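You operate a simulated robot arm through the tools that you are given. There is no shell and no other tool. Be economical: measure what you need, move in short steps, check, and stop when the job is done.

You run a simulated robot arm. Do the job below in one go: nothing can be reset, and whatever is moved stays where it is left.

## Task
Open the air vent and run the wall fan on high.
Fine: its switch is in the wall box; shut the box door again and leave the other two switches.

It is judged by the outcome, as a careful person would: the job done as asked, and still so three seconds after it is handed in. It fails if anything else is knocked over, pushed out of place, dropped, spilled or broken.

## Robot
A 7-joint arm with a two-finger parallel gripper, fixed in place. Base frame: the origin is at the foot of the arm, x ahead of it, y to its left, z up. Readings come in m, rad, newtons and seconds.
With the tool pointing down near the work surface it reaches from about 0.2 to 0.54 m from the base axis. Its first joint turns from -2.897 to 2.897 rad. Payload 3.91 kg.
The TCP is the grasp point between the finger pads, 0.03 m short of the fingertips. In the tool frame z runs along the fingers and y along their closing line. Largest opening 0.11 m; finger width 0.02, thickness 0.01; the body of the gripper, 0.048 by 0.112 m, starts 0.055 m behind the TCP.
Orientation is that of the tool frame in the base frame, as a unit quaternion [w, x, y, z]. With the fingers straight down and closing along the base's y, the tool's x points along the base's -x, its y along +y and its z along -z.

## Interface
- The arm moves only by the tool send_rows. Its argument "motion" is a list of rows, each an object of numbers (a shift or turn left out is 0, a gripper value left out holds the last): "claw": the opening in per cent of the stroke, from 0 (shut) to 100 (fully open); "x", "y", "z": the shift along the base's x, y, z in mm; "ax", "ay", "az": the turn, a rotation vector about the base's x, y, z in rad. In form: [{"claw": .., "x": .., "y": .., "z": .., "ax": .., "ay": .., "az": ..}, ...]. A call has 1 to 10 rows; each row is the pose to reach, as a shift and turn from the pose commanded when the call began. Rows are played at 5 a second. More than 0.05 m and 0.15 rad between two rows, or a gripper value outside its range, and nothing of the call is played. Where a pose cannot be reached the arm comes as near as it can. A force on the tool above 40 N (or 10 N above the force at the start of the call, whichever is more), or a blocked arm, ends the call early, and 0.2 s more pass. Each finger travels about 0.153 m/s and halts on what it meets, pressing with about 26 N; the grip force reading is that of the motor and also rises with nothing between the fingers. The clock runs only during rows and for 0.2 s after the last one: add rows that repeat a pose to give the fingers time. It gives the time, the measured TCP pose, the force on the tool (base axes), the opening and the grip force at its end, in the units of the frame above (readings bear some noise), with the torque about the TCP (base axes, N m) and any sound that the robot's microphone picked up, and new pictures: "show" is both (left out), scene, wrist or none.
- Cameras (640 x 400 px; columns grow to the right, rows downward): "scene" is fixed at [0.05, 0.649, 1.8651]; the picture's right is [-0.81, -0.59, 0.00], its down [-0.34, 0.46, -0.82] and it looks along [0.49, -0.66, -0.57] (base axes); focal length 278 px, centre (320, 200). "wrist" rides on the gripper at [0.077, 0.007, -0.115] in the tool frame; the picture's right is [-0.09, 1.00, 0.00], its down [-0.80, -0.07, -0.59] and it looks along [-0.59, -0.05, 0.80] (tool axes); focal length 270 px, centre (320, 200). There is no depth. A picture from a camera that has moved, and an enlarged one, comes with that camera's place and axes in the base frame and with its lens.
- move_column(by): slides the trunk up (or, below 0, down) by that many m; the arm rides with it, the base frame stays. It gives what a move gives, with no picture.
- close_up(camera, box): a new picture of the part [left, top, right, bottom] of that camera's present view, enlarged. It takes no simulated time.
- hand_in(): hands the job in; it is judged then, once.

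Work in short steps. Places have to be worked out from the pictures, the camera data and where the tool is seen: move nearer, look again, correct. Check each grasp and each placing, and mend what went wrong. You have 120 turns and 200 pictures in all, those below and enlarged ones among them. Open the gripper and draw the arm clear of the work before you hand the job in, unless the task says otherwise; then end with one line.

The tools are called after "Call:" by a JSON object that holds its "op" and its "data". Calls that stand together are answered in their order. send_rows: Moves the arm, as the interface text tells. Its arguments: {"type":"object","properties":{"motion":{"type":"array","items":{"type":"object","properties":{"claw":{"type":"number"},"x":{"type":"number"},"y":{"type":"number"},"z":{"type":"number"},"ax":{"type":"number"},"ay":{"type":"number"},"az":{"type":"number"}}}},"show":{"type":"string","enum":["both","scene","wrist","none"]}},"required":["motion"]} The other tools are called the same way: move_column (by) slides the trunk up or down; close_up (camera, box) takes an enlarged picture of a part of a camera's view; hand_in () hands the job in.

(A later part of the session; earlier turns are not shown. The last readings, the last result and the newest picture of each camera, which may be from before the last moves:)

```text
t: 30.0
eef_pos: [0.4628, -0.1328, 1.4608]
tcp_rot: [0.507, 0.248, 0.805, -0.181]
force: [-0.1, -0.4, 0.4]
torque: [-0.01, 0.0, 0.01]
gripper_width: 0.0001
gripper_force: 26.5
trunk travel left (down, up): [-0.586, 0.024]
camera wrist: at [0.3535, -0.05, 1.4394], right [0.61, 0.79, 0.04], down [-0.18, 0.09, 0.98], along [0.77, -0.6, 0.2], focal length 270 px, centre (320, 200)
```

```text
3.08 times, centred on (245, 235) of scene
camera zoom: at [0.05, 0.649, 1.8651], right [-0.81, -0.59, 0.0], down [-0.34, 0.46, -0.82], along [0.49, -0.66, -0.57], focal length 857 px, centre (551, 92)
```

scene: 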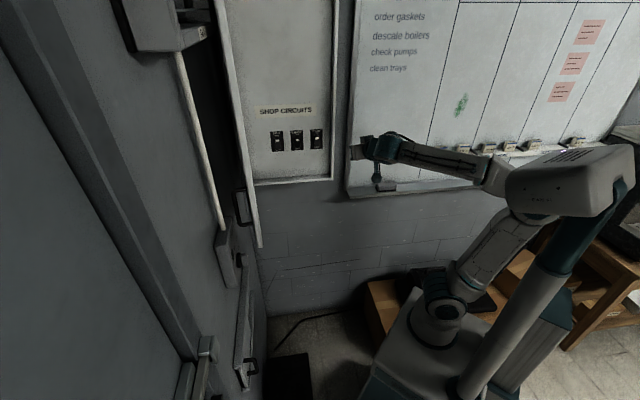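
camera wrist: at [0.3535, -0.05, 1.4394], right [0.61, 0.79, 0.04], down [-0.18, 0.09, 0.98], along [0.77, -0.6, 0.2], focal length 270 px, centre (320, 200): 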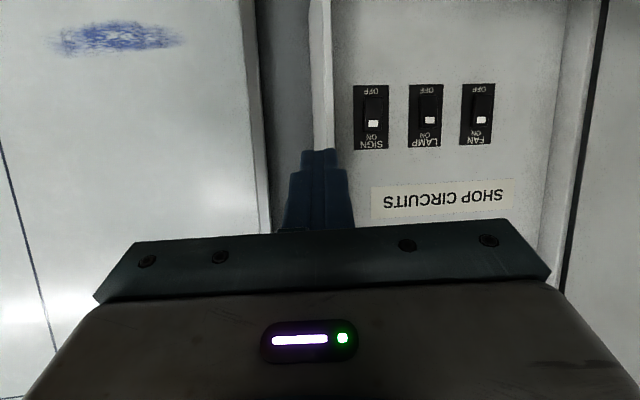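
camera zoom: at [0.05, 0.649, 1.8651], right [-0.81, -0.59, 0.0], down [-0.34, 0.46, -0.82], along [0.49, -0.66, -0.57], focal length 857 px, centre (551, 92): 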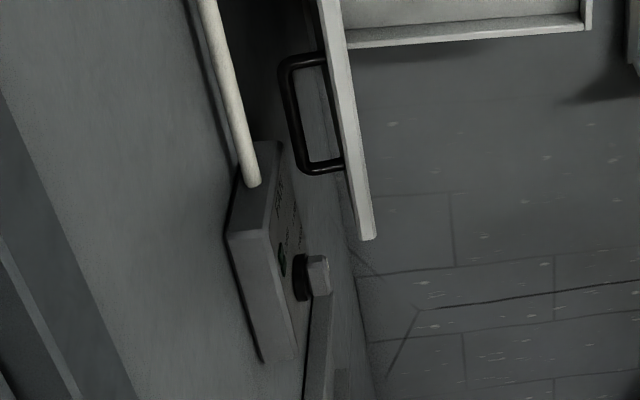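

The scene view confirms FAN is ON, SIGN still on, LAMP off. Next I close the door: I move round to the outside of its free edge, staying above the handle height.

Call:
{"op": "send_rows", "data": {"motion": [{"x": -20, "y": 45, "z": 5, "az": 0.12}, {"x": -30, "y": 90, "z": 10, "az": 0.24}, {"x": -35, "y": 135, "z": 15, "az": 0.36}, {"x": -35, "y": 180, "z": 20, "az": 0.48}, {"x": -35, "y": 225, "z": 30, "az": 0.6}, {"x": -35, "y": 270, "z": 40, "az": 0.72}, {"x": -35, "y": 315, "z": 40, "az": 0.84}, {"x": -30, "y": 360, "z": 40, "az": 0.96}, {"x": -20, "y": 400, "z": 40, "az": 1.0}]}}

```text
t: 32.0
eef_pos: [0.4429, 0.2689, 1.4982]
tcp_rot: [0.531, -0.17, 0.826, 0.085]
force: [-0.4, -0.1, -0.4]
torque: [-0.02, 0.01, 0.01]
gripper_width: 0.0
gripper_force: 26.4
trunk travel left (down, up): [-0.586, 0.024]
camera wrist: at [0.3133, 0.2234, 1.4756], right [-0.34, 0.94, 0.04], down [-0.17, -0.1, 0.98], along [0.93, 0.32, 0.2], focal length 270 px, centre (320, 200)
```

scene: 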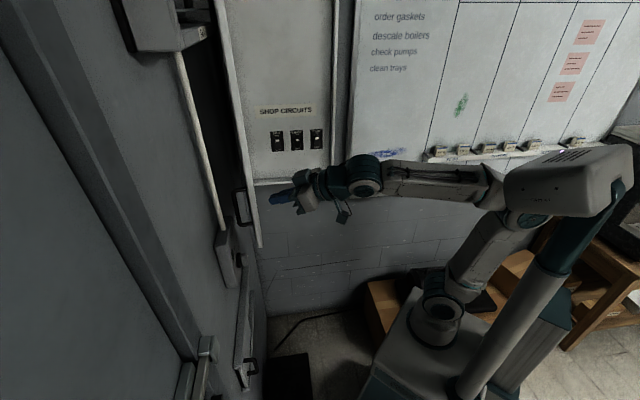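
wrist: 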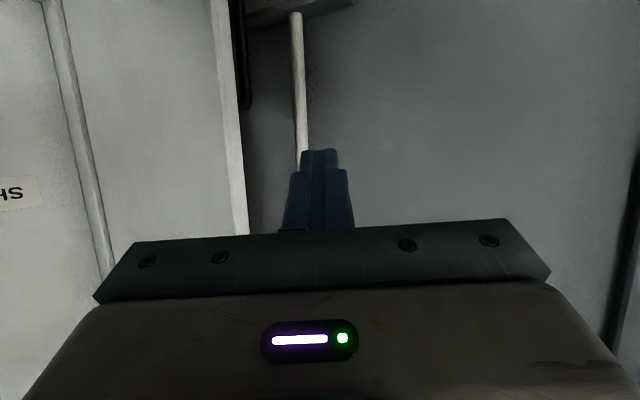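

The door edge is at about (0.587,0.23). I insert the fingers past it on the outside, above the handle.

Call:
{"op": "send_rows", "data": {"motion": [{"x": 45, "y": 12}, {"x": 90, "y": 14}, {"x": 137, "y": 8}]}}

```text
t: 32.8
eef_pos: [0.5844, 0.2779, 1.497]
tcp_rot: [0.53, -0.169, 0.827, 0.085]
force: [-0.2, 0.2, 0.4]
torque: [-0.02, -0.02, -0.02]
gripper_width: 0.0
gripper_force: 25.9
trunk travel left (down, up): [-0.586, 0.024]
camera wrist: at [0.455, 0.232, 1.474], right [-0.34, 0.94, 0.04], down [-0.17, -0.1, 0.98], along [0.93, 0.32, 0.2], focal length 270 px, centre (320, 200)
```

scene: 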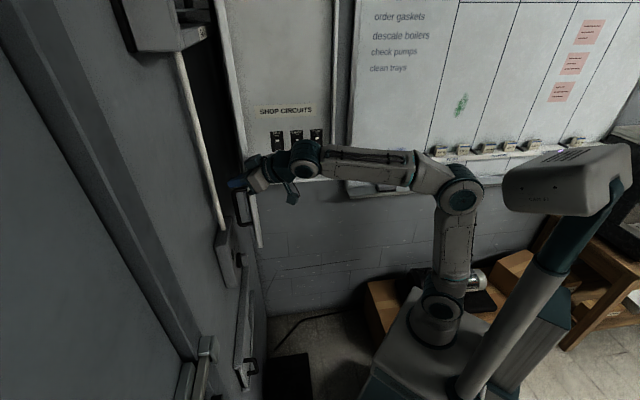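
wrist: 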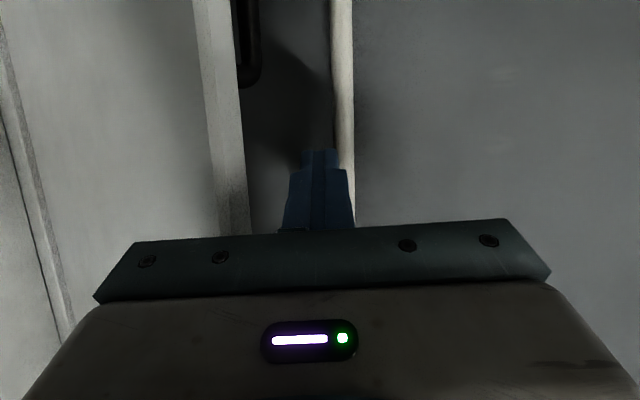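

Fingers are outside the edge, clear. I sweep the door closed along its arc in the first part.

Call:
{"op": "send_rows", "data": {"motion": [{"x": 0, "y": -25, "az": -0.02}, {"x": -5, "y": -50, "az": -0.06}, {"x": -15, "y": -80, "az": -0.12}, {"x": -28, "y": -115, "az": -0.19}, {"x": -36, "y": -150, "az": -0.26}]}}

```text
t: 33.7
eef_pos: [0.555, 0.2044, 1.4997]
tcp_rot: [0.535, -0.122, 0.834, 0.054]
force: [-34.4, 16.7, -8.6]
torque: [0.16, -0.11, -0.17]
gripper_width: 0.0
gripper_force: 25.5
trunk travel left (down, up): [-0.586, 0.024]
stopped in row 4: the force on the tool passed its limit at 45 N (the readings are from after the stop); the commanded pose is now the measured one
camera wrist: at [0.4207, 0.1726, 1.4775], right [-0.23, 0.97, 0.04], down [-0.18, -0.08, 0.98], along [0.96, 0.21, 0.2], focal length 270 px, centre (320, 200)
```

scene: 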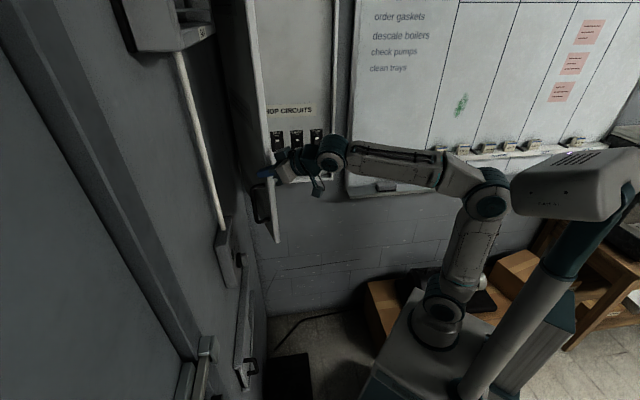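
wrist: 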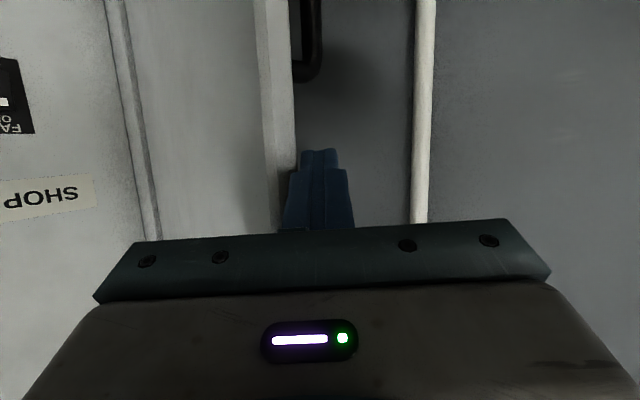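

The door edge bottomed against the gripper body. I pull back ~3 cm and continue sweeping with more clearance.

Call:
{"op": "send_rows", "data": {"motion": [{"x": -30, "y": 5}, {"x": -35, "y": -20, "az": -0.04}, {"x": -42, "y": -45, "az": -0.08}, {"x": -48, "y": -70, "az": -0.12}, {"x": -52, "y": -95, "az": -0.16}, {"x": -54, "y": -120, "az": -0.2}]}}

```text
t: 35.1
eef_pos: [0.5102, 0.0756, 1.4969]
tcp_rot: [0.537, -0.034, 0.843, -0.001]
force: [-1.1, -0.5, 0.3]
torque: [-0.02, 0.0, 0.05]
gripper_width: 0.0
gripper_force: 26.2
trunk travel left (down, up): [-0.586, 0.024]
camera wrist: at [0.373, 0.073, 1.4762], right [-0.02, 1.0, 0.04], down [-0.2, -0.04, 0.98], along [0.98, 0.01, 0.2], focal length 270 px, centre (320, 200)
```

scene: 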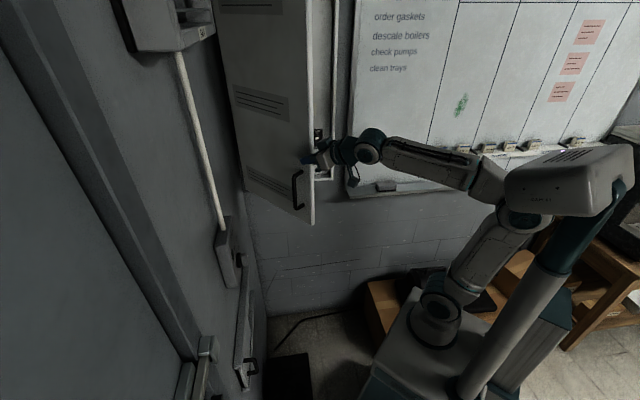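
wrist: 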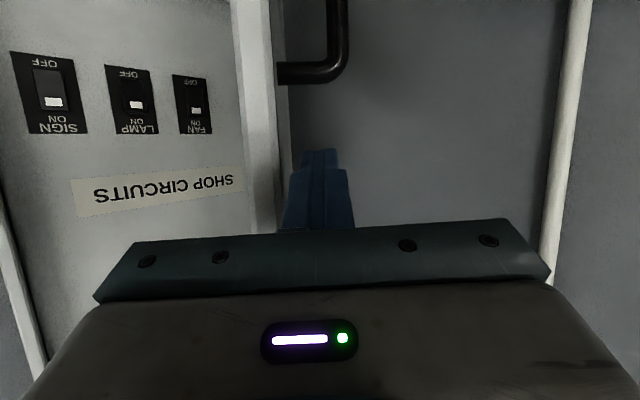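

Working well; the door is about 45° open now. I continue the arc, turning the tool toward the door.

Call:
{"op": "send_rows", "data": {"motion": [{"x": 0, "y": -28, "az": -0.06}, {"x": 2, "y": -56, "az": -0.12}, {"x": 8, "y": -84, "az": -0.19}, {"x": 16, "y": -112, "az": -0.26}, {"x": 26, "y": -138, "az": -0.33}, {"x": 38, "y": -162, "az": -0.4}]}}

```text
t: 36.5
eef_pos: [0.5482, -0.09, 1.4983]
tcp_rot: [0.525, 0.135, 0.833, -0.109]
force: [0.5, 0.3, -0.4]
torque: [0.0, 0.02, 0.04]
gripper_width: 0.0001
gripper_force: 25.4
trunk travel left (down, up): [-0.586, 0.024]
camera wrist: at [0.4224, -0.0383, 1.477], right [0.37, 0.93, 0.04], down [-0.2, 0.04, 0.98], along [0.91, -0.37, 0.2], focal length 270 px, centre (320, 200)
```

scene: 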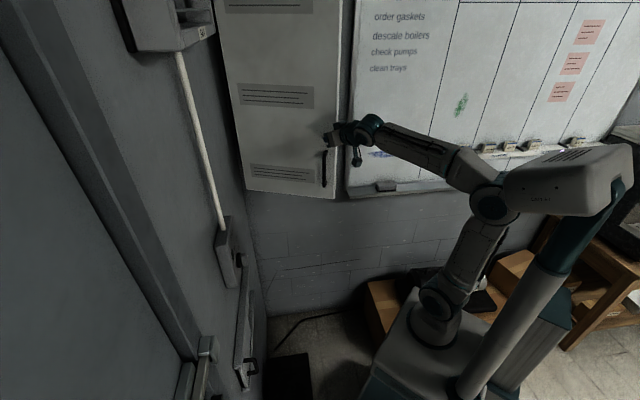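
wrist: 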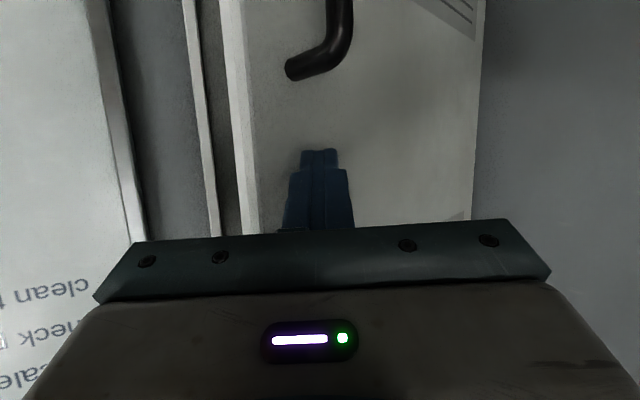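

About 15–20° remain. I push straight toward the cabinet until it seats.

Call:
{"op": "send_rows", "data": {"motion": [{"x": 18, "y": -26, "az": -0.08}, {"x": 38, "y": -50, "az": -0.16}, {"x": 60, "y": -74, "az": -0.24}, {"x": 82, "y": -96, "az": -0.3}, {"x": 97, "y": -111, "az": -0.3}, {"x": 107, "y": -121, "az": -0.3}, {"x": 115, "y": -129, "az": -0.3}]}}

```text
t: 37.8
eef_pos: [0.6374, -0.1913, 1.4959]
tcp_rot: [0.5, 0.259, 0.806, -0.183]
force: [-31.5, 21.9, -4.8]
torque: [0.23, 0.25, -0.41]
gripper_width: 0.0003
gripper_force: 25.8
trunk travel left (down, up): [-0.586, 0.024]
stopped in row 6: the force on the tool passed its limit at 58 N (the readings are from after the stop); the commanded pose is now the measured one
camera wrist: at [0.5314, -0.1055, 1.4775], right [0.63, 0.78, 0.04], down [-0.17, 0.08, 0.98], along [0.76, -0.63, 0.19], focal length 270 px, centre (320, 200)
```

scene: 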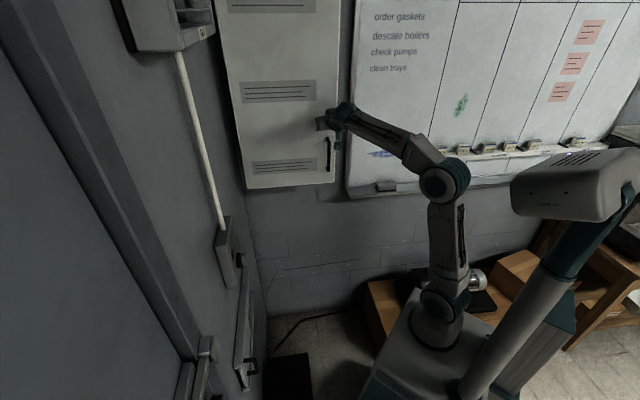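
wrist: 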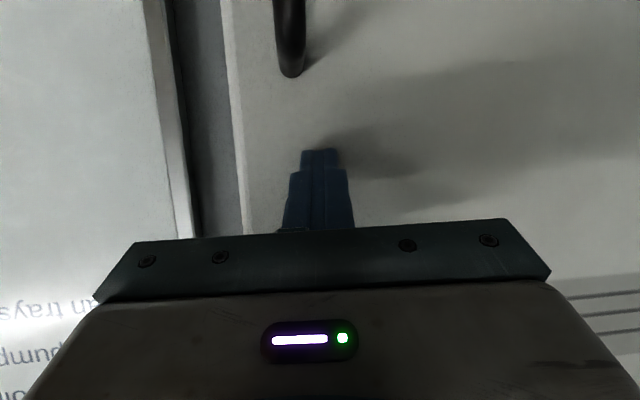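

The door is seated flush as originally. I retreat and turn toward the left wall.

Call:
{"op": "send_rows", "data": {"motion": [{"x": -30, "y": 30}, {"x": -65, "y": 60, "az": 0.1}, {"x": -105, "y": 85, "az": 0.24}, {"x": -140, "y": 110, "az": 0.38}, {"x": -170, "y": 140, "az": 0.52}, {"x": -190, "y": 175, "az": 0.66}, {"x": -200, "y": 215, "az": 0.8}, {"x": -205, "y": 255, "az": 0.94}, {"x": -210, "y": 295, "az": 1.08}, {"x": -215, "y": 335, "az": 1.2}], "show": "none"}}

Call:
{"op": "send_rows", "data": {"motion": [{"x": -10, "y": 20, "az": 0.1}, {"x": -20, "y": 40, "az": 0.2}, {"x": -30, "y": 60, "az": 0.28}], "show": "wrist"}}

Call:
{"op": "close_up", "data": {"camera": "scene", "box": [215, 0, 355, 200]}}

```text
t: 40.0
eef_pos: [0.4306, 0.1351, 1.4938]
tcp_rot: [0.514, -0.243, 0.813, 0.129]
force: [0.5, 0.3, -0.1]
torque: [-0.01, 0.0, -0.02]
gripper_width: 0.0001
gripper_force: 26.2
trunk travel left (down, up): [-0.586, 0.024]
```

```text
t: 40.8
eef_pos: [0.4002, 0.1972, 1.494]
tcp_rot: [0.492, -0.352, 0.771, 0.2]
force: [0.1, -1.1, 0.5]
torque: [-0.02, -0.01, -0.04]
gripper_width: 0.0
gripper_force: 26.1
trunk travel left (down, up): [-0.586, 0.024]
camera wrist: at [0.3032, 0.0987, 1.4741], right [-0.71, 0.7, 0.04], down [-0.1, -0.16, 0.98], along [0.69, 0.7, 0.18], focal length 270 px, centre (320, 200)
```

wrist: 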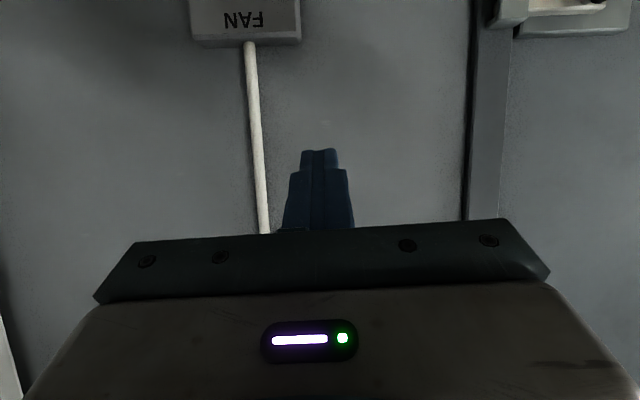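

```text
2.00 times, centred on (285, 100) of scene
camera zoom: at [0.05, 0.649, 1.8651], right [-0.81, -0.59, 0.0], down [-0.34, 0.46, -0.82], along [0.49, -0.66, -0.57], focal length 557 px, centre (390, 400)
```

zoom: 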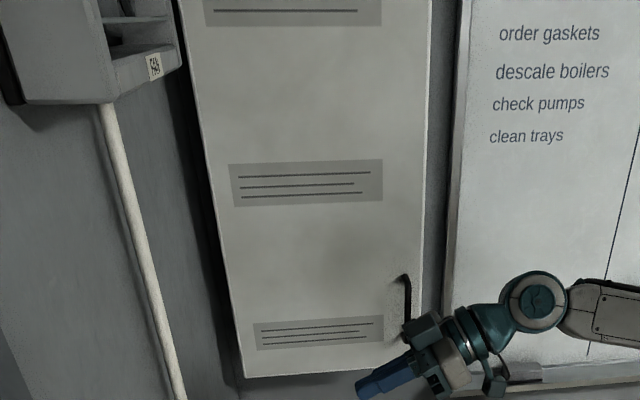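

Cabinet door is shut. I lower the trunk to view the vent.

Call:
{"op": "move_column", "data": {"by": -0.4}}

Call:
{"op": "close_up", "data": {"camera": "wrist", "box": [0, 0, 640, 400]}}

Call:
{"op": "close_up", "data": {"camera": "scene", "box": [190, 200, 330, 400]}}

```text
t: 44.6
eef_pos: [0.4003, 0.196, 1.0925]
tcp_rot: [0.491, -0.353, 0.771, 0.2]
force: [-0.7, 0.1, -0.8]
torque: [0.03, -0.04, 0.01]
gripper_width: 0.0
gripper_force: 25.8
trunk travel left (down, up): [-0.186, 0.424]
```

```text
1.00 times, centred on (320, 200) of wrist (not enlarged: the box is as wide or as high as the picture)
camera zoom: at [0.3031, 0.0983, 1.0742], right [-0.71, 0.7, 0.04], down [-0.1, -0.16, 0.98], along [0.69, 0.7, 0.18], focal length 270 px, centre (320, 200)
```

zoom: 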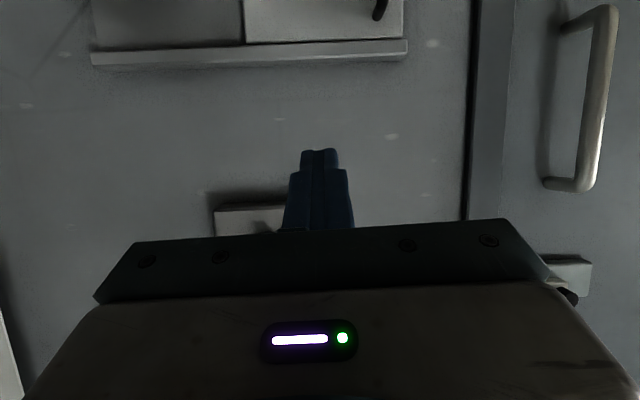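

```text
2.00 times, centred on (260, 300) of scene
camera zoom: at [0.05, 0.649, 1.8651], right [-0.81, -0.59, 0.0], down [-0.34, 0.46, -0.82], along [0.49, -0.66, -0.57], focal length 557 px, centre (440, 0)
```

zoom: 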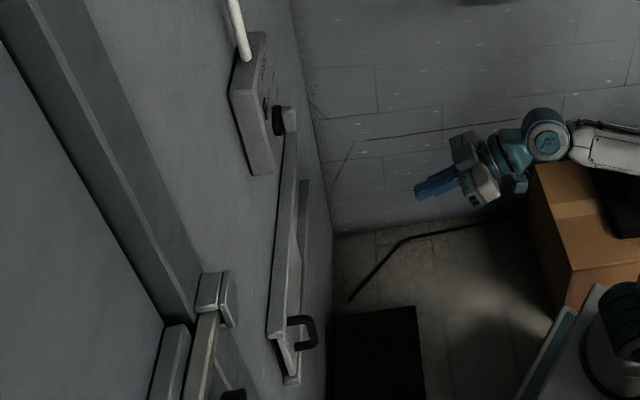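

I go lower to see the whole vent.

Call:
{"op": "move_column", "data": {"by": -0.15}}

Call:
{"op": "close_up", "data": {"camera": "wrist", "box": [0, 0, 640, 400]}}

Call:
{"op": "close_up", "data": {"camera": "wrist", "box": [90, 0, 430, 200]}}

```text
t: 46.3
eef_pos: [0.4004, 0.1958, 0.943]
tcp_rot: [0.492, -0.352, 0.771, 0.2]
force: [0.1, 0.0, 0.0]
torque: [0.0, 0.0, -0.01]
gripper_width: 0.0
gripper_force: 25.8
trunk travel left (down, up): [-0.036, 0.574]
```

```text
1.00 times, centred on (320, 200) of wrist (not enlarged: the box is as wide or as high as the picture)
camera zoom: at [0.3031, 0.0983, 0.9242], right [-0.71, 0.7, 0.04], down [-0.1, -0.16, 0.98], along [0.69, 0.7, 0.18], focal length 270 px, centre (320, 200)
```

zoom: 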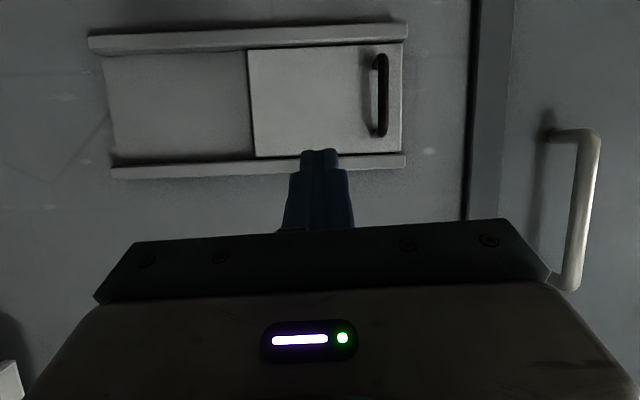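

```text
1.88 times, centred on (260, 100) of wrist
camera zoom: at [0.3031, 0.0983, 0.9242], right [-0.71, 0.7, 0.04], down [-0.1, -0.16, 0.98], along [0.69, 0.7, 0.18], focal length 509 px, centre (433, 388)
```

zoom: 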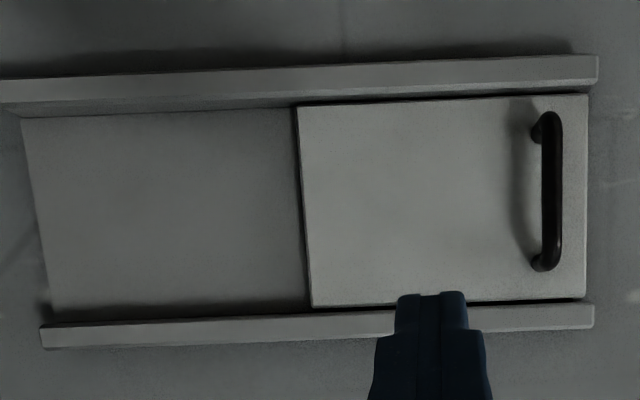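

The vent panel covers the handle side; it slides ~0.21 m toward the corner. Handle bar is at about (0.499,0.418,0.862). I pre-position in front of it with fingers open.

Call:
{"op": "send_rows", "data": {"motion": [{"x": 5, "y": 35, "z": -15, "claw": 30}, {"x": 12, "y": 70, "z": -30, "claw": 60}, {"x": 22, "y": 105, "z": -48, "claw": 60}, {"x": 32, "y": 137, "z": -62, "claw": 60}, {"x": 42, "y": 165, "z": -75, "claw": 60}]}}

```text
t: 47.5
eef_pos: [0.4411, 0.3611, 0.8686]
tcp_rot: [0.491, -0.353, 0.771, 0.2]
force: [-0.2, -1.1, 0.6]
torque: [-0.05, 0.02, 0.02]
gripper_width: 0.066
gripper_force: 0.1
trunk travel left (down, up): [-0.036, 0.574]
camera wrist: at [0.345, 0.2641, 0.8494], right [-0.71, 0.7, 0.04], down [-0.1, -0.16, 0.98], along [0.69, 0.7, 0.18], focal length 270 px, centre (320, 200)
```

scene: 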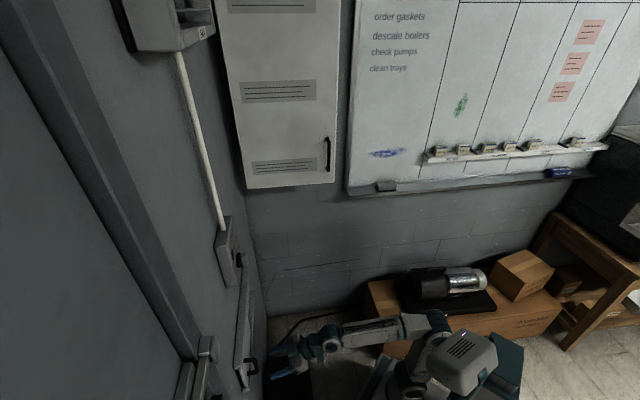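
wrist: 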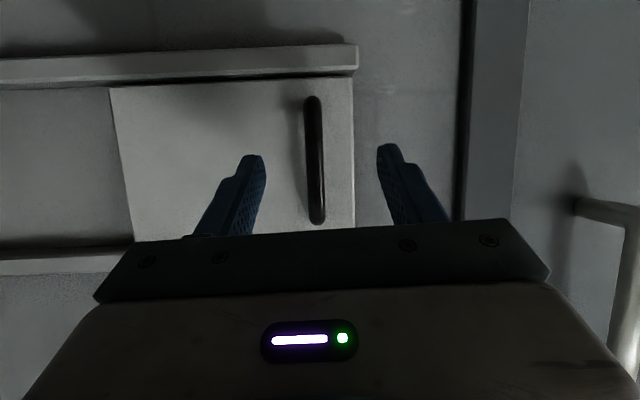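

The bar is centred. I advance ~6 cm.

Call:
{"op": "send_rows", "data": {"motion": [{"x": 16, "y": 17}, {"x": 32, "y": 33}, {"x": 44, "y": 45}], "show": "wrist"}}

```text
t: 48.3
eef_pos: [0.485, 0.4065, 0.8682]
tcp_rot: [0.491, -0.352, 0.771, 0.199]
force: [-0.9, -0.3, 0.9]
torque: [0.0, 0.01, 0.01]
gripper_width: 0.0662
gripper_force: 0.1
trunk travel left (down, up): [-0.036, 0.574]
camera wrist: at [0.3882, 0.3089, 0.849], right [-0.71, 0.7, 0.04], down [-0.1, -0.16, 0.98], along [0.69, 0.7, 0.18], focal length 270 px, centre (320, 200)
```

wrist: 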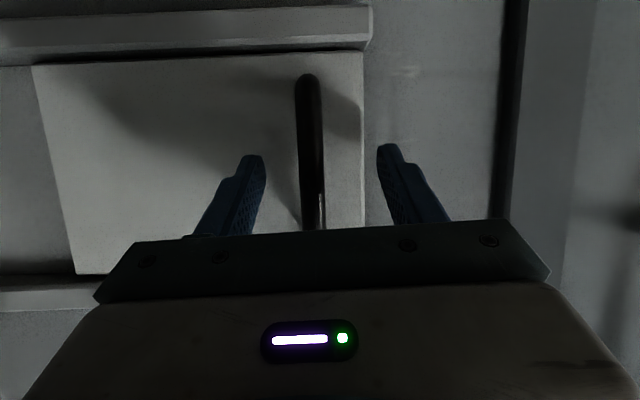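

I close on the bar.

Call:
{"op": "send_rows", "data": {"motion": [{"x": 3, "y": -3, "claw": 40}, {"x": 3, "y": -3, "claw": 10}, {"x": 3, "y": -3, "claw": 0}, {"x": 3, "y": -3, "claw": 0}], "show": "wrist"}}

```text
t: 49.3
eef_pos: [0.4896, 0.4032, 0.8689]
tcp_rot: [0.491, -0.351, 0.771, 0.2]
force: [1.0, 0.2, 0.1]
torque: [0.68, 0.86, -0.01]
gripper_width: 0.0142
gripper_force: 44.9
trunk travel left (down, up): [-0.036, 0.574]
camera wrist: at [0.3915, 0.3052, 0.849], right [-0.71, 0.7, 0.04], down [-0.1, -0.16, 0.98], along [0.69, 0.7, 0.18], focal length 270 px, centre (320, 200)
```

wrist: 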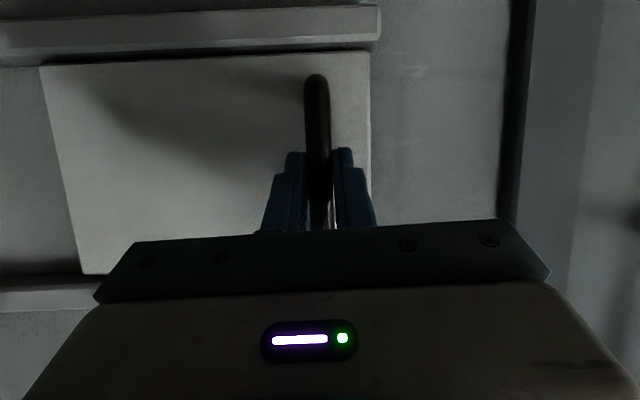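

Gripped. I slide the panel toward the corner along the wall.

Call:
{"op": "send_rows", "data": {"motion": [{"x": 8, "y": -8}, {"x": 20, "y": -20}, {"x": 34, "y": -34}, {"x": 48, "y": -48}, {"x": 62, "y": -62}, {"x": 76, "y": -76}, {"x": 90, "y": -90}]}}

```text
t: 50.9
eef_pos: [0.5776, 0.3121, 0.8689]
tcp_rot: [0.491, -0.351, 0.772, 0.199]
force: [2.9, 0.5, -4.8]
torque: [1.37, 0.14, -0.13]
gripper_width: 0.0139
gripper_force: 45.0
trunk travel left (down, up): [-0.036, 0.574]
camera wrist: at [0.4819, 0.2148, 0.8492], right [-0.71, 0.7, 0.04], down [-0.1, -0.16, 0.98], along [0.7, 0.7, 0.18], focal length 270 px, centre (320, 200)
```

scene: 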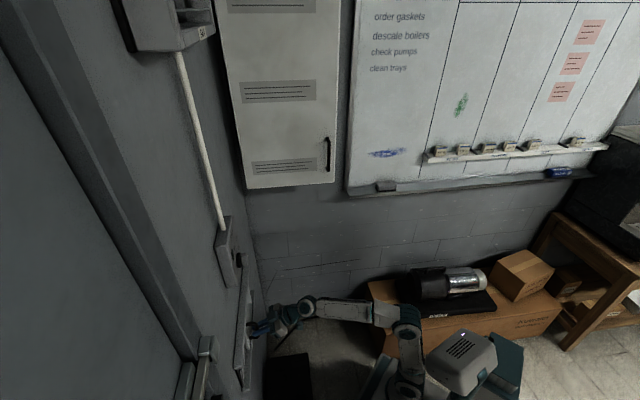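
wrist: 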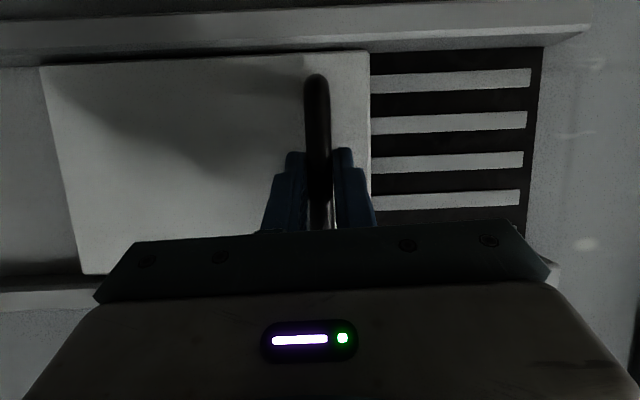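

It slides freely and the grille is appearing. I continue to the end of travel.

Call:
{"op": "send_rows", "data": {"motion": [{"x": 14, "y": -14}, {"x": 28, "y": -28}, {"x": 42, "y": -42}, {"x": 54, "y": -54}, {"x": 62, "y": -62}, {"x": 70, "y": -70}, {"x": 78, "y": -78}]}}

```text
t: 52.0
eef_pos: [0.6231, 0.2685, 0.8681]
tcp_rot: [0.486, -0.359, 0.769, 0.208]
force: [-23.3, 3.7, 0.0]
torque: [1.42, 0.48, 0.18]
gripper_width: 0.0139
gripper_force: 44.6
trunk travel left (down, up): [-0.036, 0.574]
stopped in row 5: the force on the tool passed its limit at 47 N (the readings are from after the stop); the commanded pose is now the measured one
camera wrist: at [0.5283, 0.1688, 0.8497], right [-0.73, 0.68, 0.05], down [-0.09, -0.16, 0.98], along [0.68, 0.71, 0.18], focal length 270 px, centre (320, 200)
```

scene: 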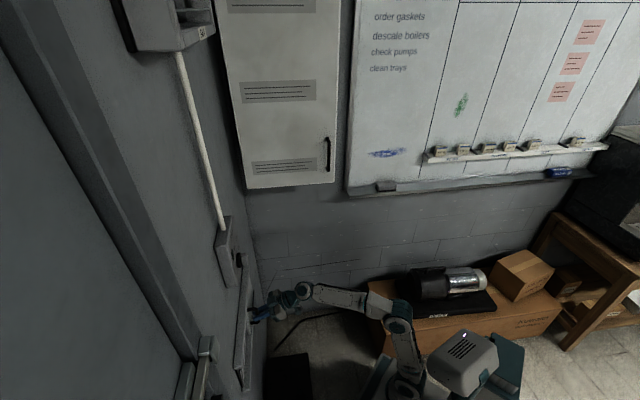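
wrist: 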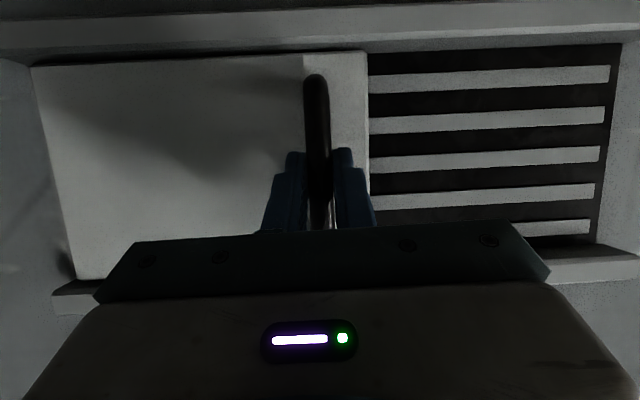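

It hit its end stop after ~0.19 m. I release and back off to inspect.

Call:
{"op": "send_rows", "data": {"motion": [{"claw": 30}, {"claw": 60}, {"x": -22, "y": -22}, {"x": -50, "y": -50}, {"x": -80, "y": -80}, {"x": -110, "y": -100}], "show": "wrist"}}

Call:
{"op": "close_up", "data": {"camera": "wrist", "box": [60, 0, 560, 220]}}

```text
t: 53.4
eef_pos: [0.5169, 0.166, 0.8652]
tcp_rot: [0.487, -0.358, 0.77, 0.205]
force: [0.2, -0.3, -0.3]
torque: [0.0, 0.03, 0.0]
gripper_width: 0.066
gripper_force: 0.1
trunk travel left (down, up): [-0.036, 0.574]
camera wrist: at [0.4214, 0.0663, 0.8467], right [-0.72, 0.69, 0.05], down [-0.09, -0.16, 0.98], along [0.68, 0.71, 0.18], focal length 270 px, centre (320, 200)
```

wrist: 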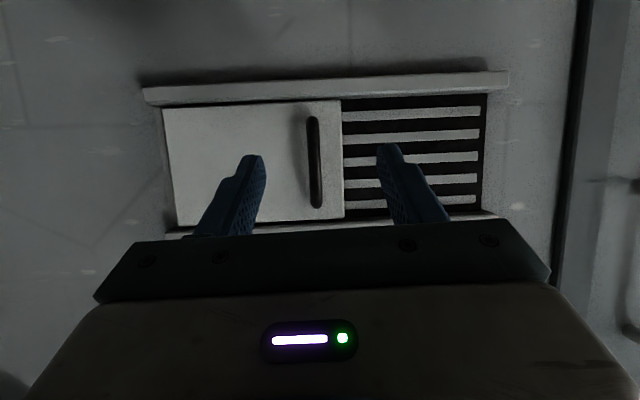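

```text
1.28 times, centred on (310, 110) of wrist
camera zoom: at [0.4214, 0.0663, 0.8467], right [-0.72, 0.69, 0.05], down [-0.09, -0.16, 0.98], along [0.68, 0.71, 0.18], focal length 346 px, centre (333, 315)
```

zoom: 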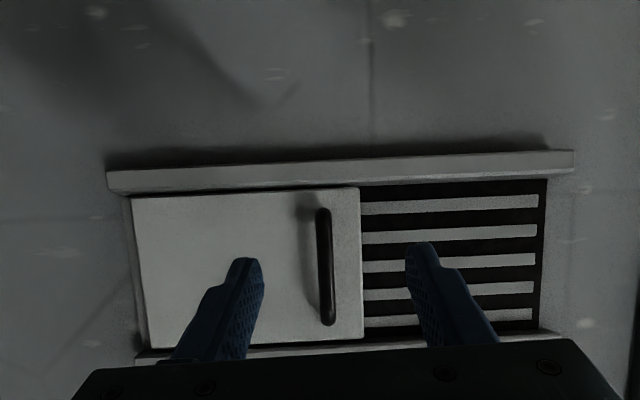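

Nearly the whole grille is exposed, but I want to be sure this is the true end stop rather than a jam. I go back with open fingers around the bar and nudge it once more.

Call:
{"op": "send_rows", "data": {"motion": [{"x": 30, "y": 22}, {"x": 60, "y": 50}, {"x": 86, "y": 78}, {"x": 103, "y": 94}], "show": "none"}}

Call:
{"op": "send_rows", "data": {"motion": [{"x": 8, "y": -8}, {"x": 14, "y": -14}, {"x": 18, "y": -18}, {"x": 22, "y": -22}, {"x": 26, "y": -26}, {"x": 30, "y": -30}, {"x": 34, "y": -34}], "show": "wrist"}}

```text
t: 54.4
eef_pos: [0.6223, 0.2603, 0.866]
tcp_rot: [0.486, -0.358, 0.77, 0.206]
force: [0.6, 0.6, 0.4]
torque: [-0.01, 0.0, 0.02]
gripper_width: 0.0662
gripper_force: 0.0
trunk travel left (down, up): [-0.036, 0.574]
```

```text
t: 55.9
eef_pos: [0.6433, 0.2406, 0.8672]
tcp_rot: [0.481, -0.366, 0.768, 0.214]
force: [-21.2, 25.1, -2.8]
torque: [0.28, 0.6, 0.44]
gripper_width: 0.0823
gripper_force: 16.5
trunk travel left (down, up): [-0.036, 0.574]
stopped in row 7: the force on the tool passed its limit at 42 N (the readings are from after the stop); the commanded pose is now the measured one
camera wrist: at [0.5507, 0.1384, 0.849], right [-0.74, 0.67, 0.06], down [-0.08, -0.17, 0.98], along [0.67, 0.72, 0.17], focal length 270 px, centre (320, 200)
```

wrist: 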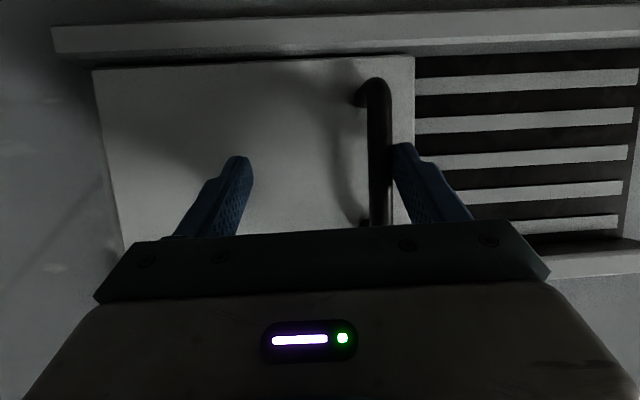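

Firm end stop — the vent is fully open. I back out and raise the trunk to the fan knob.

Call:
{"op": "send_rows", "data": {"motion": [{"x": -12, "y": 12}, {"x": -40, "y": -14}, {"x": -75, "y": -48}, {"x": -110, "y": -80}, {"x": -150, "y": -85}, {"x": -190, "y": -80}], "show": "wrist"}}

Call:
{"op": "move_column", "data": {"by": 0.38}}

Call:
{"op": "close_up", "data": {"camera": "wrist", "box": [0, 0, 640, 400]}}

```text
t: 57.3
eef_pos: [0.4567, 0.1504, 0.8647]
tcp_rot: [0.484, -0.36, 0.77, 0.209]
force: [0.4, -0.1, -0.8]
torque: [0.03, 0.0, 0.0]
gripper_width: 0.0659
gripper_force: 0.1
trunk travel left (down, up): [-0.036, 0.574]
camera wrist: at [0.3628, 0.0497, 0.8458], right [-0.73, 0.68, 0.05], down [-0.08, -0.16, 0.98], along [0.68, 0.71, 0.18], focal length 270 px, centre (320, 200)
```

wrist: 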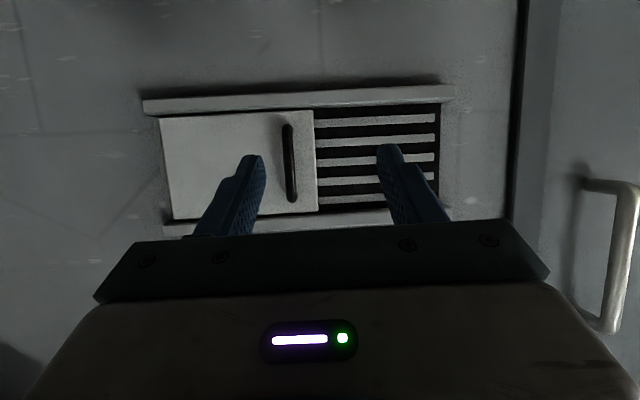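

```text
t: 60.9
eef_pos: [0.4581, 0.1501, 1.2452]
tcp_rot: [0.484, -0.361, 0.769, 0.21]
force: [-0.5, 0.5, 0.9]
torque: [-0.01, 0.0, 0.0]
gripper_width: 0.066
gripper_force: 0.0
trunk travel left (down, up): [-0.416, 0.194]
```

```text
1.00 times, centred on (320, 200) of wrist (not enlarged: the box is as wide or as high as the picture)
camera zoom: at [0.363, 0.05, 1.226], right [-0.73, 0.68, 0.05], down [-0.08, -0.16, 0.98], along [0.68, 0.71, 0.18], focal length 270 px, centre (320, 200)
```

zoom: 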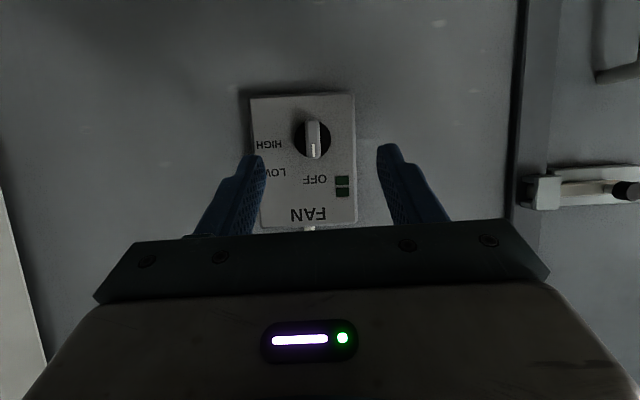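

Call:
{"op": "close_up", "data": {"camera": "wrist", "box": [230, 80, 390, 240]}}

Call:
{"op": "close_up", "data": {"camera": "scene", "box": [205, 210, 265, 290]}}

```text
2.50 times, centred on (310, 160) of wrist
camera zoom: at [0.363, 0.05, 1.226], right [-0.73, 0.68, 0.05], down [-0.08, -0.16, 0.98], along [0.68, 0.71, 0.18], focal length 676 px, centre (345, 300)
```

zoom: 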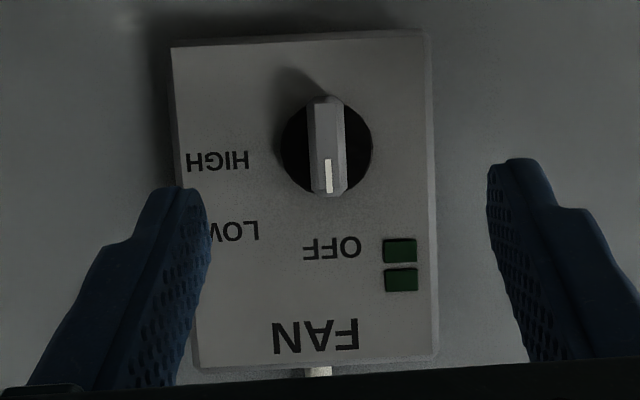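

```text
5.00 times, centred on (235, 250) of scene
camera zoom: at [0.05, 0.649, 1.8651], right [-0.81, -0.59, 0.0], down [-0.34, 0.46, -0.82], along [0.49, -0.66, -0.57], focal length 1392 px, centre (745, -50)
```

zoom: 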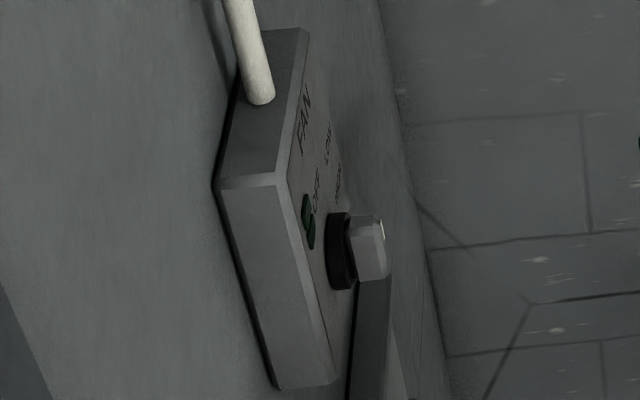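

The knob axis is at about (0.604,0.294,1.2115), paddle vertical at OFF; HIGH is 90° clockwise. I level the tool onto that axis, 10 cm short.

Call:
{"op": "send_rows", "data": {"motion": [{"x": 18, "y": 18, "z": -8, "ax": 0.08, "ay": -0.08, "az": -0.015}, {"x": 36, "y": 36, "z": -16, "ax": 0.16, "ay": -0.16, "az": -0.03}, {"x": 56, "y": 55, "z": -25, "ax": 0.24, "ay": -0.24, "az": -0.047}, {"x": 75, "y": 73, "z": -34, "ax": 0.325, "ay": -0.325, "az": -0.063}]}}

```text
t: 61.9
eef_pos: [0.5328, 0.2253, 1.2092]
tcp_rot: [0.659, -0.283, 0.649, 0.254]
force: [-0.3, 0.4, -0.7]
torque: [0.0, -0.04, 0.03]
gripper_width: 0.0659
gripper_force: 0.1
trunk travel left (down, up): [-0.416, 0.194]
camera wrist: at [0.4485, 0.1456, 1.1323], right [-0.7, 0.71, 0.05], down [-0.4, -0.44, 0.8], along [0.59, 0.55, 0.59], focal length 270 px, centre (320, 200)
```

scene: 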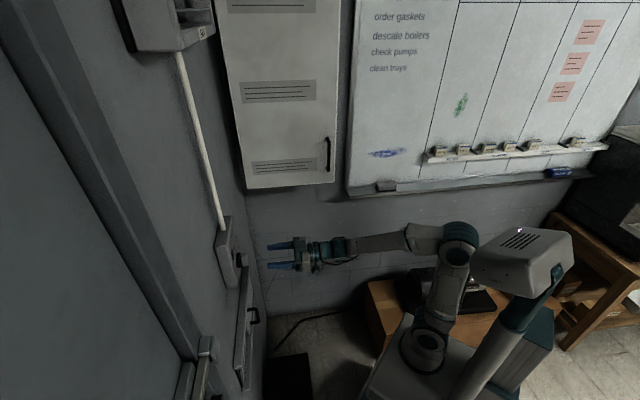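
wrist: 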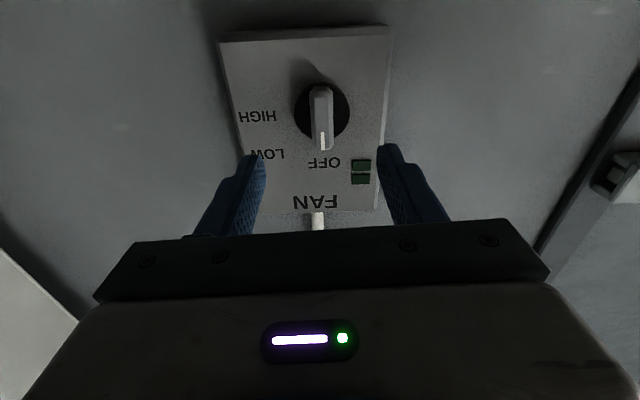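

Aligned well (lateral and height within ~2 mm). I advance 8 cm.

Call:
{"op": "send_rows", "data": {"motion": [{"x": 20, "y": 20}, {"x": 40, "y": 40}, {"x": 50, "y": 50}, {"x": 57, "y": 57}]}}

```text
t: 62.9
eef_pos: [0.5899, 0.2795, 1.2097]
tcp_rot: [0.66, -0.281, 0.649, 0.254]
force: [-0.5, -0.6, 0.3]
torque: [0.02, 0.03, 0.0]
gripper_width: 0.066
gripper_force: 0.0
trunk travel left (down, up): [-0.416, 0.194]
camera wrist: at [0.5043, 0.2021, 1.1324], right [-0.7, 0.71, 0.05], down [-0.4, -0.44, 0.8], along [0.59, 0.54, 0.59], focal length 270 px, centre (320, 200)
```

scene: 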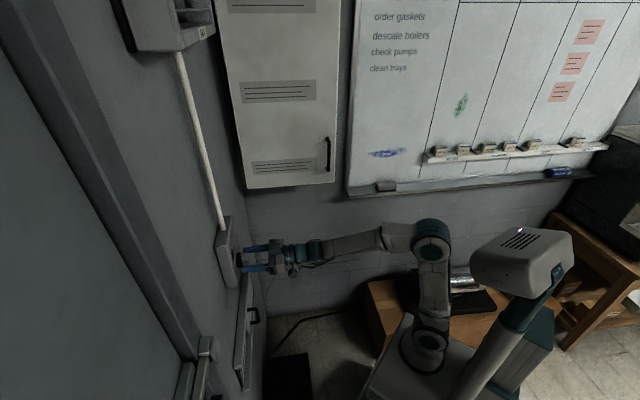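
wrist: 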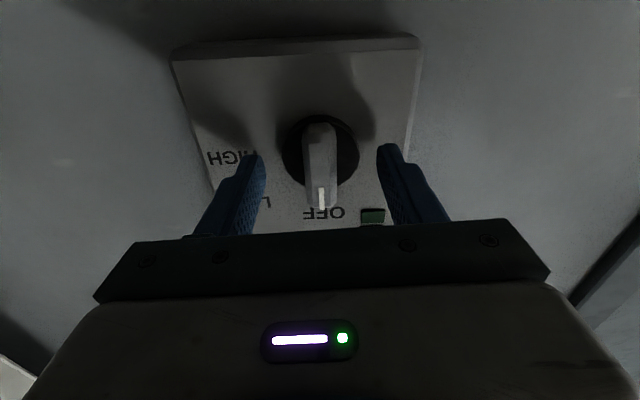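

Centred. I go 8 mm further and close on the paddle.

Call:
{"op": "send_rows", "data": {"motion": [{"x": 6, "y": 6}, {"x": 6, "y": 6, "claw": 30}, {"x": 6, "y": 6, "claw": 10}, {"x": 6, "y": 6, "claw": 0}, {"x": 6, "y": 6, "claw": 0}], "show": "wrist"}}

```text
t: 64.1
eef_pos: [0.5953, 0.2875, 1.2088]
tcp_rot: [0.659, -0.283, 0.649, 0.255]
force: [-2.2, 2.7, -3.9]
torque: [-0.11, 0.11, 0.4]
gripper_width: 0.0475
gripper_force: 45.2
trunk travel left (down, up): [-0.416, 0.194]
camera wrist: at [0.5105, 0.2086, 1.1324], right [-0.7, 0.71, 0.05], down [-0.4, -0.44, 0.8], along [0.59, 0.55, 0.59], focal length 270 px, centre (320, 200)
```

wrist: 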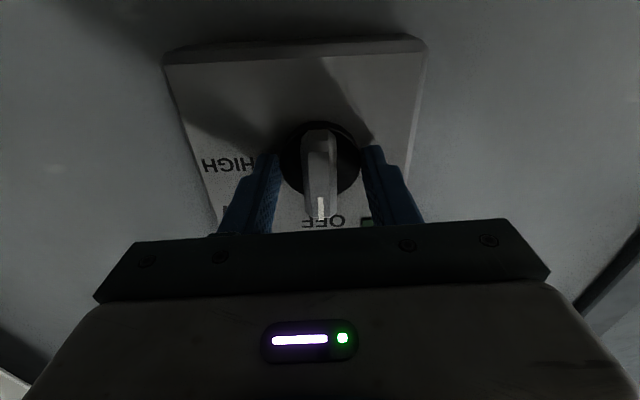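

The fingers caught the wider base disc (47.5 mm). I open, back off 12 mm and close again on the paddle only.

Call:
{"op": "send_rows", "data": {"motion": [{"claw": 55}, {"claw": 55}, {"x": -9, "y": -9, "claw": 55}, {"x": -9, "y": -9, "claw": 20}, {"x": -9, "y": -9, "claw": 0}, {"x": -9, "y": -9, "claw": 0}, {"x": -9, "y": -9, "claw": 0}], "show": "wrist"}}

```text
t: 65.7
eef_pos: [0.5869, 0.2789, 1.2099]
tcp_rot: [0.66, -0.281, 0.649, 0.254]
force: [-2.2, 1.6, -0.2]
torque: [0.55, 0.49, 0.56]
gripper_width: 0.0182
gripper_force: 45.0
trunk travel left (down, up): [-0.416, 0.194]
camera wrist: at [0.5014, 0.1997, 1.1335], right [-0.7, 0.71, 0.05], down [-0.4, -0.44, 0.8], along [0.59, 0.55, 0.59], focal length 270 px, centre (320, 200)
```

wrist: 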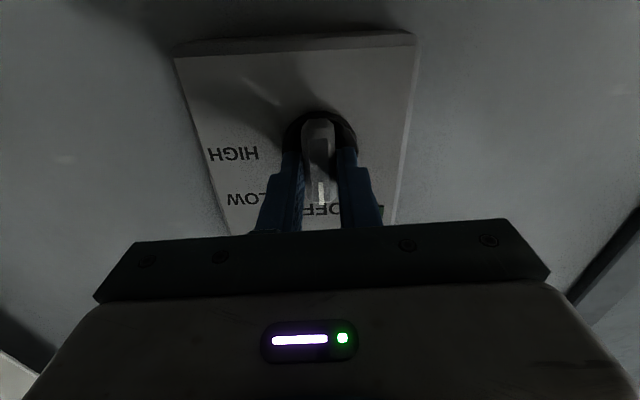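

Paddle gripped (18 mm). I rotate clockwise about the knob axis, first 45°.

Call:
{"op": "send_rows", "data": {"motion": [{"ax": 0.09, "ay": 0.09}, {"ax": 0.18, "ay": 0.18}, {"ax": 0.28, "ay": 0.28}, {"ax": 0.37, "ay": 0.37}, {"ax": 0.46, "ay": 0.46}, {"ax": 0.555, "ay": 0.555}]}}

```text
t: 67.1
eef_pos: [0.5863, 0.2776, 1.2095]
tcp_rot: [0.51, -0.013, 0.709, 0.487]
force: [-4.0, 3.3, -4.0]
torque: [0.13, -0.13, 0.5]
gripper_width: 0.0181
gripper_force: 44.2
trunk travel left (down, up): [-0.416, 0.194]
camera wrist: at [0.4639, 0.2371, 1.1592], right [-0.47, 0.48, 0.74], down [0.0, -0.84, 0.54], along [0.88, 0.26, 0.4], focal length 270 px, centre (320, 200)
```

scene: 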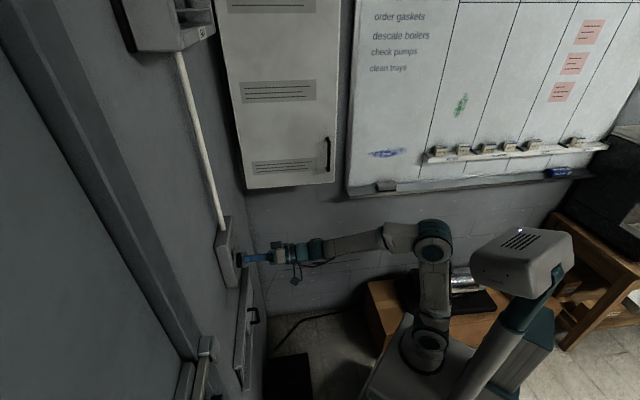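
wrist: 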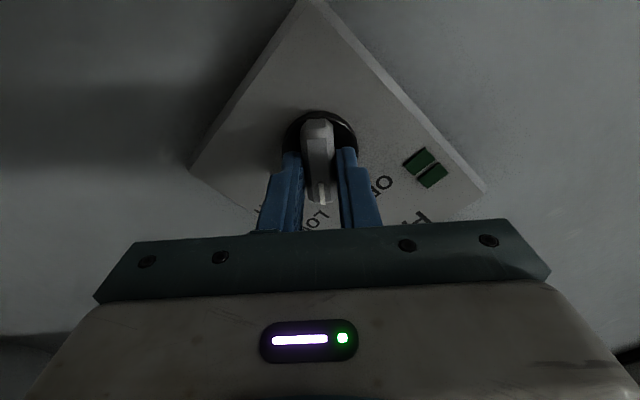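

The knob turned with the gripper to LOW. I continue another 45° to HIGH.

Call:
{"op": "send_rows", "data": {"motion": [{"ax": 0.09, "ay": 0.09}, {"ax": 0.18, "ay": 0.18}, {"ax": 0.28, "ay": 0.28}, {"ax": 0.37, "ay": 0.37}, {"ax": 0.46, "ay": 0.46}, {"ax": 0.555, "ay": 0.555}, {"ax": 0.57, "ay": 0.57}]}}

Call:
{"op": "close_up", "data": {"camera": "scene", "box": [205, 210, 285, 290]}}

```text
t: 68.7
eef_pos: [0.5867, 0.2785, 1.2103]
tcp_rot: [0.275, 0.264, 0.66, 0.647]
force: [-1.9, 4.0, -4.8]
torque: [0.37, -0.34, -0.14]
gripper_width: 0.0177
gripper_force: 45.0
trunk travel left (down, up): [-0.416, 0.194]
camera wrist: at [0.4505, 0.2506, 1.2164], right [0.05, -0.04, 1.0], down [0.15, -0.99, -0.05], along [0.99, 0.15, -0.05], focal length 270 px, centre (320, 200)
```

scene: 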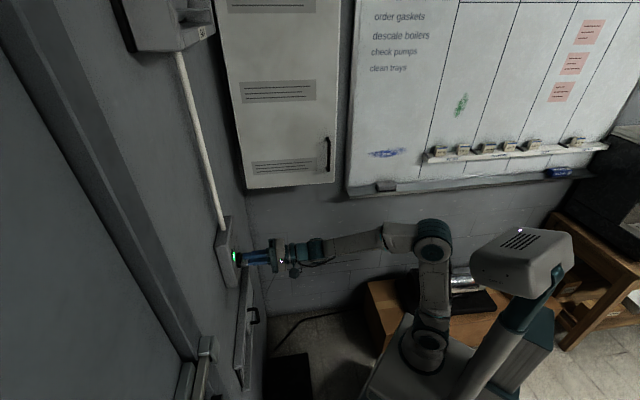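
wrist: 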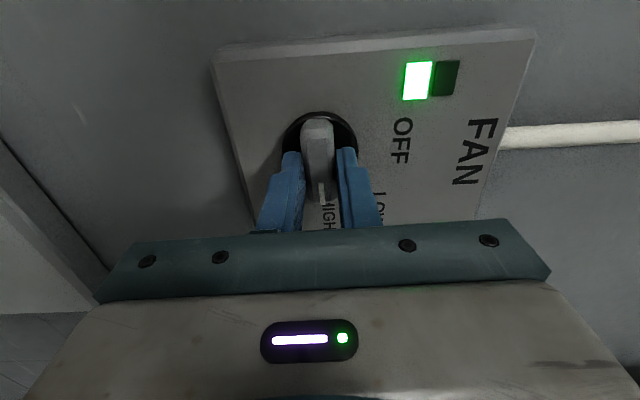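

```text
5.00 times, centred on (245, 250) of scene
camera zoom: at [0.05, 0.649, 1.8651], right [-0.81, -0.59, 0.0], down [-0.34, 0.46, -0.82], along [0.49, -0.66, -0.57], focal length 1392 px, centre (695, -50)
```

zoom: 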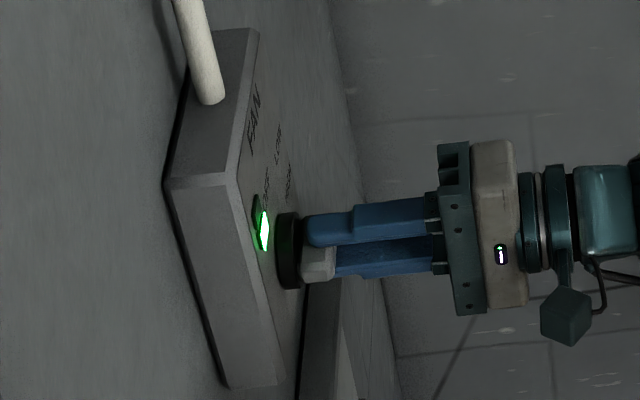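

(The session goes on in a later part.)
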